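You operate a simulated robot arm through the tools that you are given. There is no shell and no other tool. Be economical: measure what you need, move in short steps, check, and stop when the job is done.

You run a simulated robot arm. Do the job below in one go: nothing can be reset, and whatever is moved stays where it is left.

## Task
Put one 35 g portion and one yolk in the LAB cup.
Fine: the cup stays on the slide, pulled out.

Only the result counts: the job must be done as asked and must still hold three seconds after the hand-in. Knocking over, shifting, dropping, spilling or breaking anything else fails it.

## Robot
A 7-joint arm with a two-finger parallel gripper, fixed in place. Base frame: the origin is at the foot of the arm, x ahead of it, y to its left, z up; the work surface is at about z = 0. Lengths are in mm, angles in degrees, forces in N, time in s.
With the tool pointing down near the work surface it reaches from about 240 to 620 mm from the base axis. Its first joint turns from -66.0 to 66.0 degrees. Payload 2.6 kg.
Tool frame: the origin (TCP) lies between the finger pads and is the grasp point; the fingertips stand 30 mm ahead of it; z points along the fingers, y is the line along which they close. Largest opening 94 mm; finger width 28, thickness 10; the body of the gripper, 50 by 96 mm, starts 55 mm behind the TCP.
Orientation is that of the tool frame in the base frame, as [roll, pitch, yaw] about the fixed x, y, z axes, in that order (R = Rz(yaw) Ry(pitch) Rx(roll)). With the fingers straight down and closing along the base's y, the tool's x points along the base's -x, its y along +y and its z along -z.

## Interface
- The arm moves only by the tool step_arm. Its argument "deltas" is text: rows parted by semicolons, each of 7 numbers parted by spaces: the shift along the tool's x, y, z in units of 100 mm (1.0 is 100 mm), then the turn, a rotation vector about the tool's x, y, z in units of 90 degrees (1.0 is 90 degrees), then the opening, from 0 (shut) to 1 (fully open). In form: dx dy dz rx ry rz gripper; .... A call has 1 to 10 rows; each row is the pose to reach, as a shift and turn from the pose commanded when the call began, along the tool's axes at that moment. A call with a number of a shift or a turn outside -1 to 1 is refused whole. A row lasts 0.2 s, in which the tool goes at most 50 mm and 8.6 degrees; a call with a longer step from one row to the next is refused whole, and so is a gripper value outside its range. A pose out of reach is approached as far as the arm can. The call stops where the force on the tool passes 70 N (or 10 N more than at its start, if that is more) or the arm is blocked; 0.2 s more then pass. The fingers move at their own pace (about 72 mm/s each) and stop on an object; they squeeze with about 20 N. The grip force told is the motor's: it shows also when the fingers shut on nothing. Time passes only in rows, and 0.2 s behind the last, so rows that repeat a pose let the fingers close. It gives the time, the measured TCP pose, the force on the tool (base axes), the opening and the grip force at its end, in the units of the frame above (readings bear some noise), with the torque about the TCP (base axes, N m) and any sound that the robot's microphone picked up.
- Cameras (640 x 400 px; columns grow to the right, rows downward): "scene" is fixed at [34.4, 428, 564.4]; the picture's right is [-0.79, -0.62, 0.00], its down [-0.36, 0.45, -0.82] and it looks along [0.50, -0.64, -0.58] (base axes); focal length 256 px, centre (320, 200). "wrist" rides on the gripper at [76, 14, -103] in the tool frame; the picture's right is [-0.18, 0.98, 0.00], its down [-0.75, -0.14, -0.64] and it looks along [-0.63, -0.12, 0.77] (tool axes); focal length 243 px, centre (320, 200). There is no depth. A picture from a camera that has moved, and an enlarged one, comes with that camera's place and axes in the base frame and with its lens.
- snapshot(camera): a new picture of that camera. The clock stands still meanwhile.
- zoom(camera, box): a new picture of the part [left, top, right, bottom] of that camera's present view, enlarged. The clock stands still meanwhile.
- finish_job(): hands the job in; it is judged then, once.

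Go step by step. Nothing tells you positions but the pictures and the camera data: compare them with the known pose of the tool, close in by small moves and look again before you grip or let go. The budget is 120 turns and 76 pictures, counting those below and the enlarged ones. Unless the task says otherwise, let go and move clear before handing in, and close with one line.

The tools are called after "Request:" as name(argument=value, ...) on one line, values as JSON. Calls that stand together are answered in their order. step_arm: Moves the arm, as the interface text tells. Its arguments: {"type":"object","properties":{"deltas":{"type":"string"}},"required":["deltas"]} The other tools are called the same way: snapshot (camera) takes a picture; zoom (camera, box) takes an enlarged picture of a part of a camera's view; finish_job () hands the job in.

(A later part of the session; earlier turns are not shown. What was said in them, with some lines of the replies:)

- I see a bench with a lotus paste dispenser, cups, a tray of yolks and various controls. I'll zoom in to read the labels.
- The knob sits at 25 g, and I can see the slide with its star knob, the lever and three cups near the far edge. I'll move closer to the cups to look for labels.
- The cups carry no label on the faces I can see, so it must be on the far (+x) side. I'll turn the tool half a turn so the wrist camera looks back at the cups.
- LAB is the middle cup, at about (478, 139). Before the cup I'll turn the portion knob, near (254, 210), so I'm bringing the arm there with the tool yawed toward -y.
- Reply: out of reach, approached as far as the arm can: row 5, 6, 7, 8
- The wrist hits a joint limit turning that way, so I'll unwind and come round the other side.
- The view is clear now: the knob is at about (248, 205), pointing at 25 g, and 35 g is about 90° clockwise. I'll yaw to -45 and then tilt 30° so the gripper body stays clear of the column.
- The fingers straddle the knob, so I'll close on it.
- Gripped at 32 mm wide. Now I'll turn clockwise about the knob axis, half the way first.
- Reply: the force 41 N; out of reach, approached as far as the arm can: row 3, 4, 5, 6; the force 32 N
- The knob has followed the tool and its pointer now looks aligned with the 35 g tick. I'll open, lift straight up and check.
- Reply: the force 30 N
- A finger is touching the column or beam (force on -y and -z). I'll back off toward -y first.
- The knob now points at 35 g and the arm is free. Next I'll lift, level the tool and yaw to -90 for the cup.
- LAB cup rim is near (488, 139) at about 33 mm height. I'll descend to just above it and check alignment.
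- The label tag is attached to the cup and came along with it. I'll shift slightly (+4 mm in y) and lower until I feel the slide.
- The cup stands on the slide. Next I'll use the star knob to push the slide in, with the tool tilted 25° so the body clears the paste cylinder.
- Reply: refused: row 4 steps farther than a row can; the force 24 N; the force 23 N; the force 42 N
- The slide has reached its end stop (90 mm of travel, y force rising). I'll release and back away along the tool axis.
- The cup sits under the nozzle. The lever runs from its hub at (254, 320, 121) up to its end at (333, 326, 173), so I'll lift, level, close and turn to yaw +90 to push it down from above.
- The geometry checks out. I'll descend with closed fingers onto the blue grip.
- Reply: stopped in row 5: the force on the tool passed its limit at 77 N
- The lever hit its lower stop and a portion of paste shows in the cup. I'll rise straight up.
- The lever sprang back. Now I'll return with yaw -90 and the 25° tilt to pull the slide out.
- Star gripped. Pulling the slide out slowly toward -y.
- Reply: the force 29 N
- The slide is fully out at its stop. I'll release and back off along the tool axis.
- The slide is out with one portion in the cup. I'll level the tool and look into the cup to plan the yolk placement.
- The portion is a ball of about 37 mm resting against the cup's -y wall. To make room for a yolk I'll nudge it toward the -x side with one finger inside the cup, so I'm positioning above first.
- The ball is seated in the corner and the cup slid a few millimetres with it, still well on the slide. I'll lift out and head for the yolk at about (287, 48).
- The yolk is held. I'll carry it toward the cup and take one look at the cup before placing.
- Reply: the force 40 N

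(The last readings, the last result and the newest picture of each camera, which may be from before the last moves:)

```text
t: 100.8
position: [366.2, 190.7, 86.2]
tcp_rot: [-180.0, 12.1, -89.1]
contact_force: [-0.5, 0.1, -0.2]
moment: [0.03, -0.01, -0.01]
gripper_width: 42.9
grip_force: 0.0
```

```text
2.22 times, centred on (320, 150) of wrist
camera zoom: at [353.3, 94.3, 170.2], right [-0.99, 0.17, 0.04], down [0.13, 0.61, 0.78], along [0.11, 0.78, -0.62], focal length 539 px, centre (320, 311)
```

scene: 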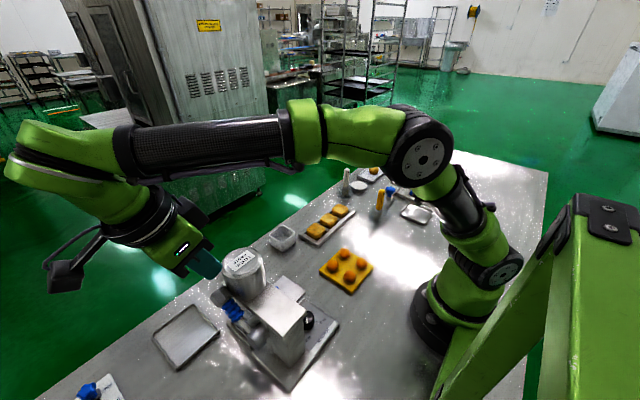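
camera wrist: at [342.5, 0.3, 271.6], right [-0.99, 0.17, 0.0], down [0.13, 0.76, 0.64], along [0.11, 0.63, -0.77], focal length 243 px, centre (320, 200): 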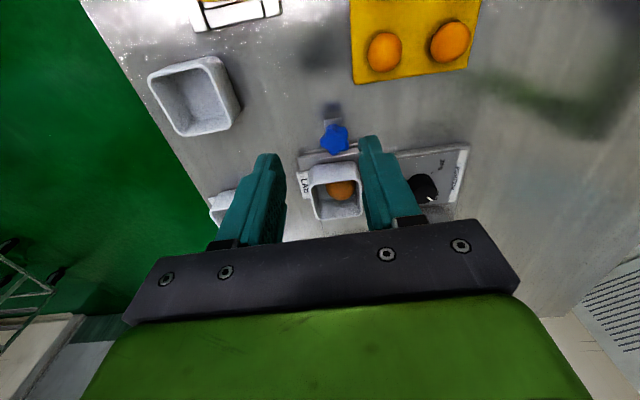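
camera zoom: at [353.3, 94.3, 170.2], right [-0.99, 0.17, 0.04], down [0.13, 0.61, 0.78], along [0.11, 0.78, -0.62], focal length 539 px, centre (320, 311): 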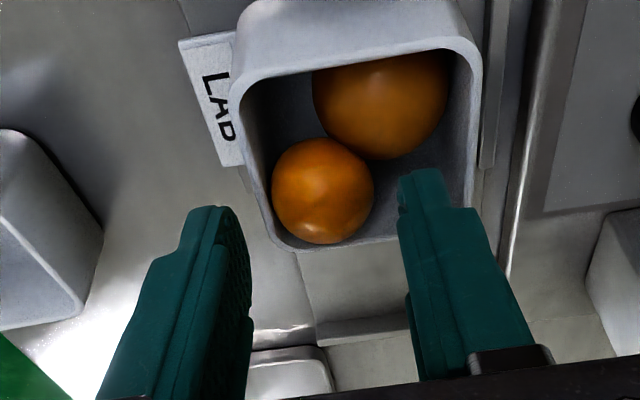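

The yolk has settled in the cup corner beside the portion. I'll rise straight up, clear the area and check.

Request:
step_arm(deltas="-0.02 0 -0.1 0 0 0 0.46; -0.1 0 -0.45 0 0 0 0.46; -0.19 0 -0.9 0 0 0 0.46; 0.2 0 -0.98 0 0 0 0.46; 0.6 0 -1 0 0 0 0.46; 0.6 0 -1 0 0 0 0.46")

Request:
zoom(camera="wrist", box=[220, 60, 420, 240])

Request:
zoom(camera="scene", box=[210, 200, 390, 330])

```text
t: 102.2
position: [366.7, 112.0, 171.3]
tcp_rot: [179.9, 11.9, -89.2]
contact_force: [-1.0, -0.5, 0.8]
moment: [0.0, -0.01, -0.01]
gripper_width: 43.0
grip_force: 0.0
```

```text
2.22 times, centred on (320, 150) of wrist
camera zoom: at [355.0, 15.1, 255.5], right [-0.99, 0.17, 0.04], down [0.13, 0.61, 0.78], along [0.11, 0.78, -0.62], focal length 539 px, centre (320, 311)
```

zoom: 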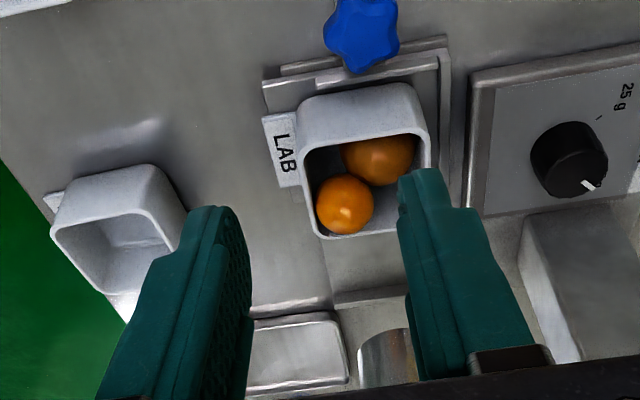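

```text
3.08 times, centred on (300, 265) of scene
camera zoom: at [34.4, 428.0, 564.4], right [-0.79, -0.62, 0.0], down [-0.36, 0.45, -0.82], along [0.5, -0.64, -0.58], focal length 788 px, centre (382, 0)
```

zoom: 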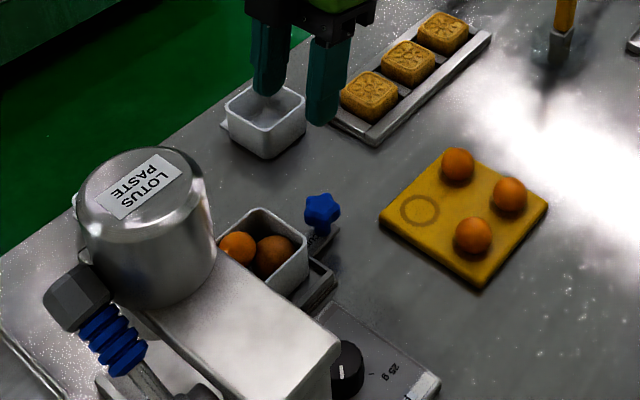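

The LAB cup stands on the pulled-out slide with one 35 g portion and one yolk in it, and the arm is clear. Handing in.

Request:
finish_job()

```text
The job is handed in.
```

I put one 35 g portion and one yolk in the LAB cup. It stands on the slide, pulled out, and the arm is clear. While making room for the yolk I pushed the cup about 8 mm along the slide, and I have had no verdict on the hand-in.
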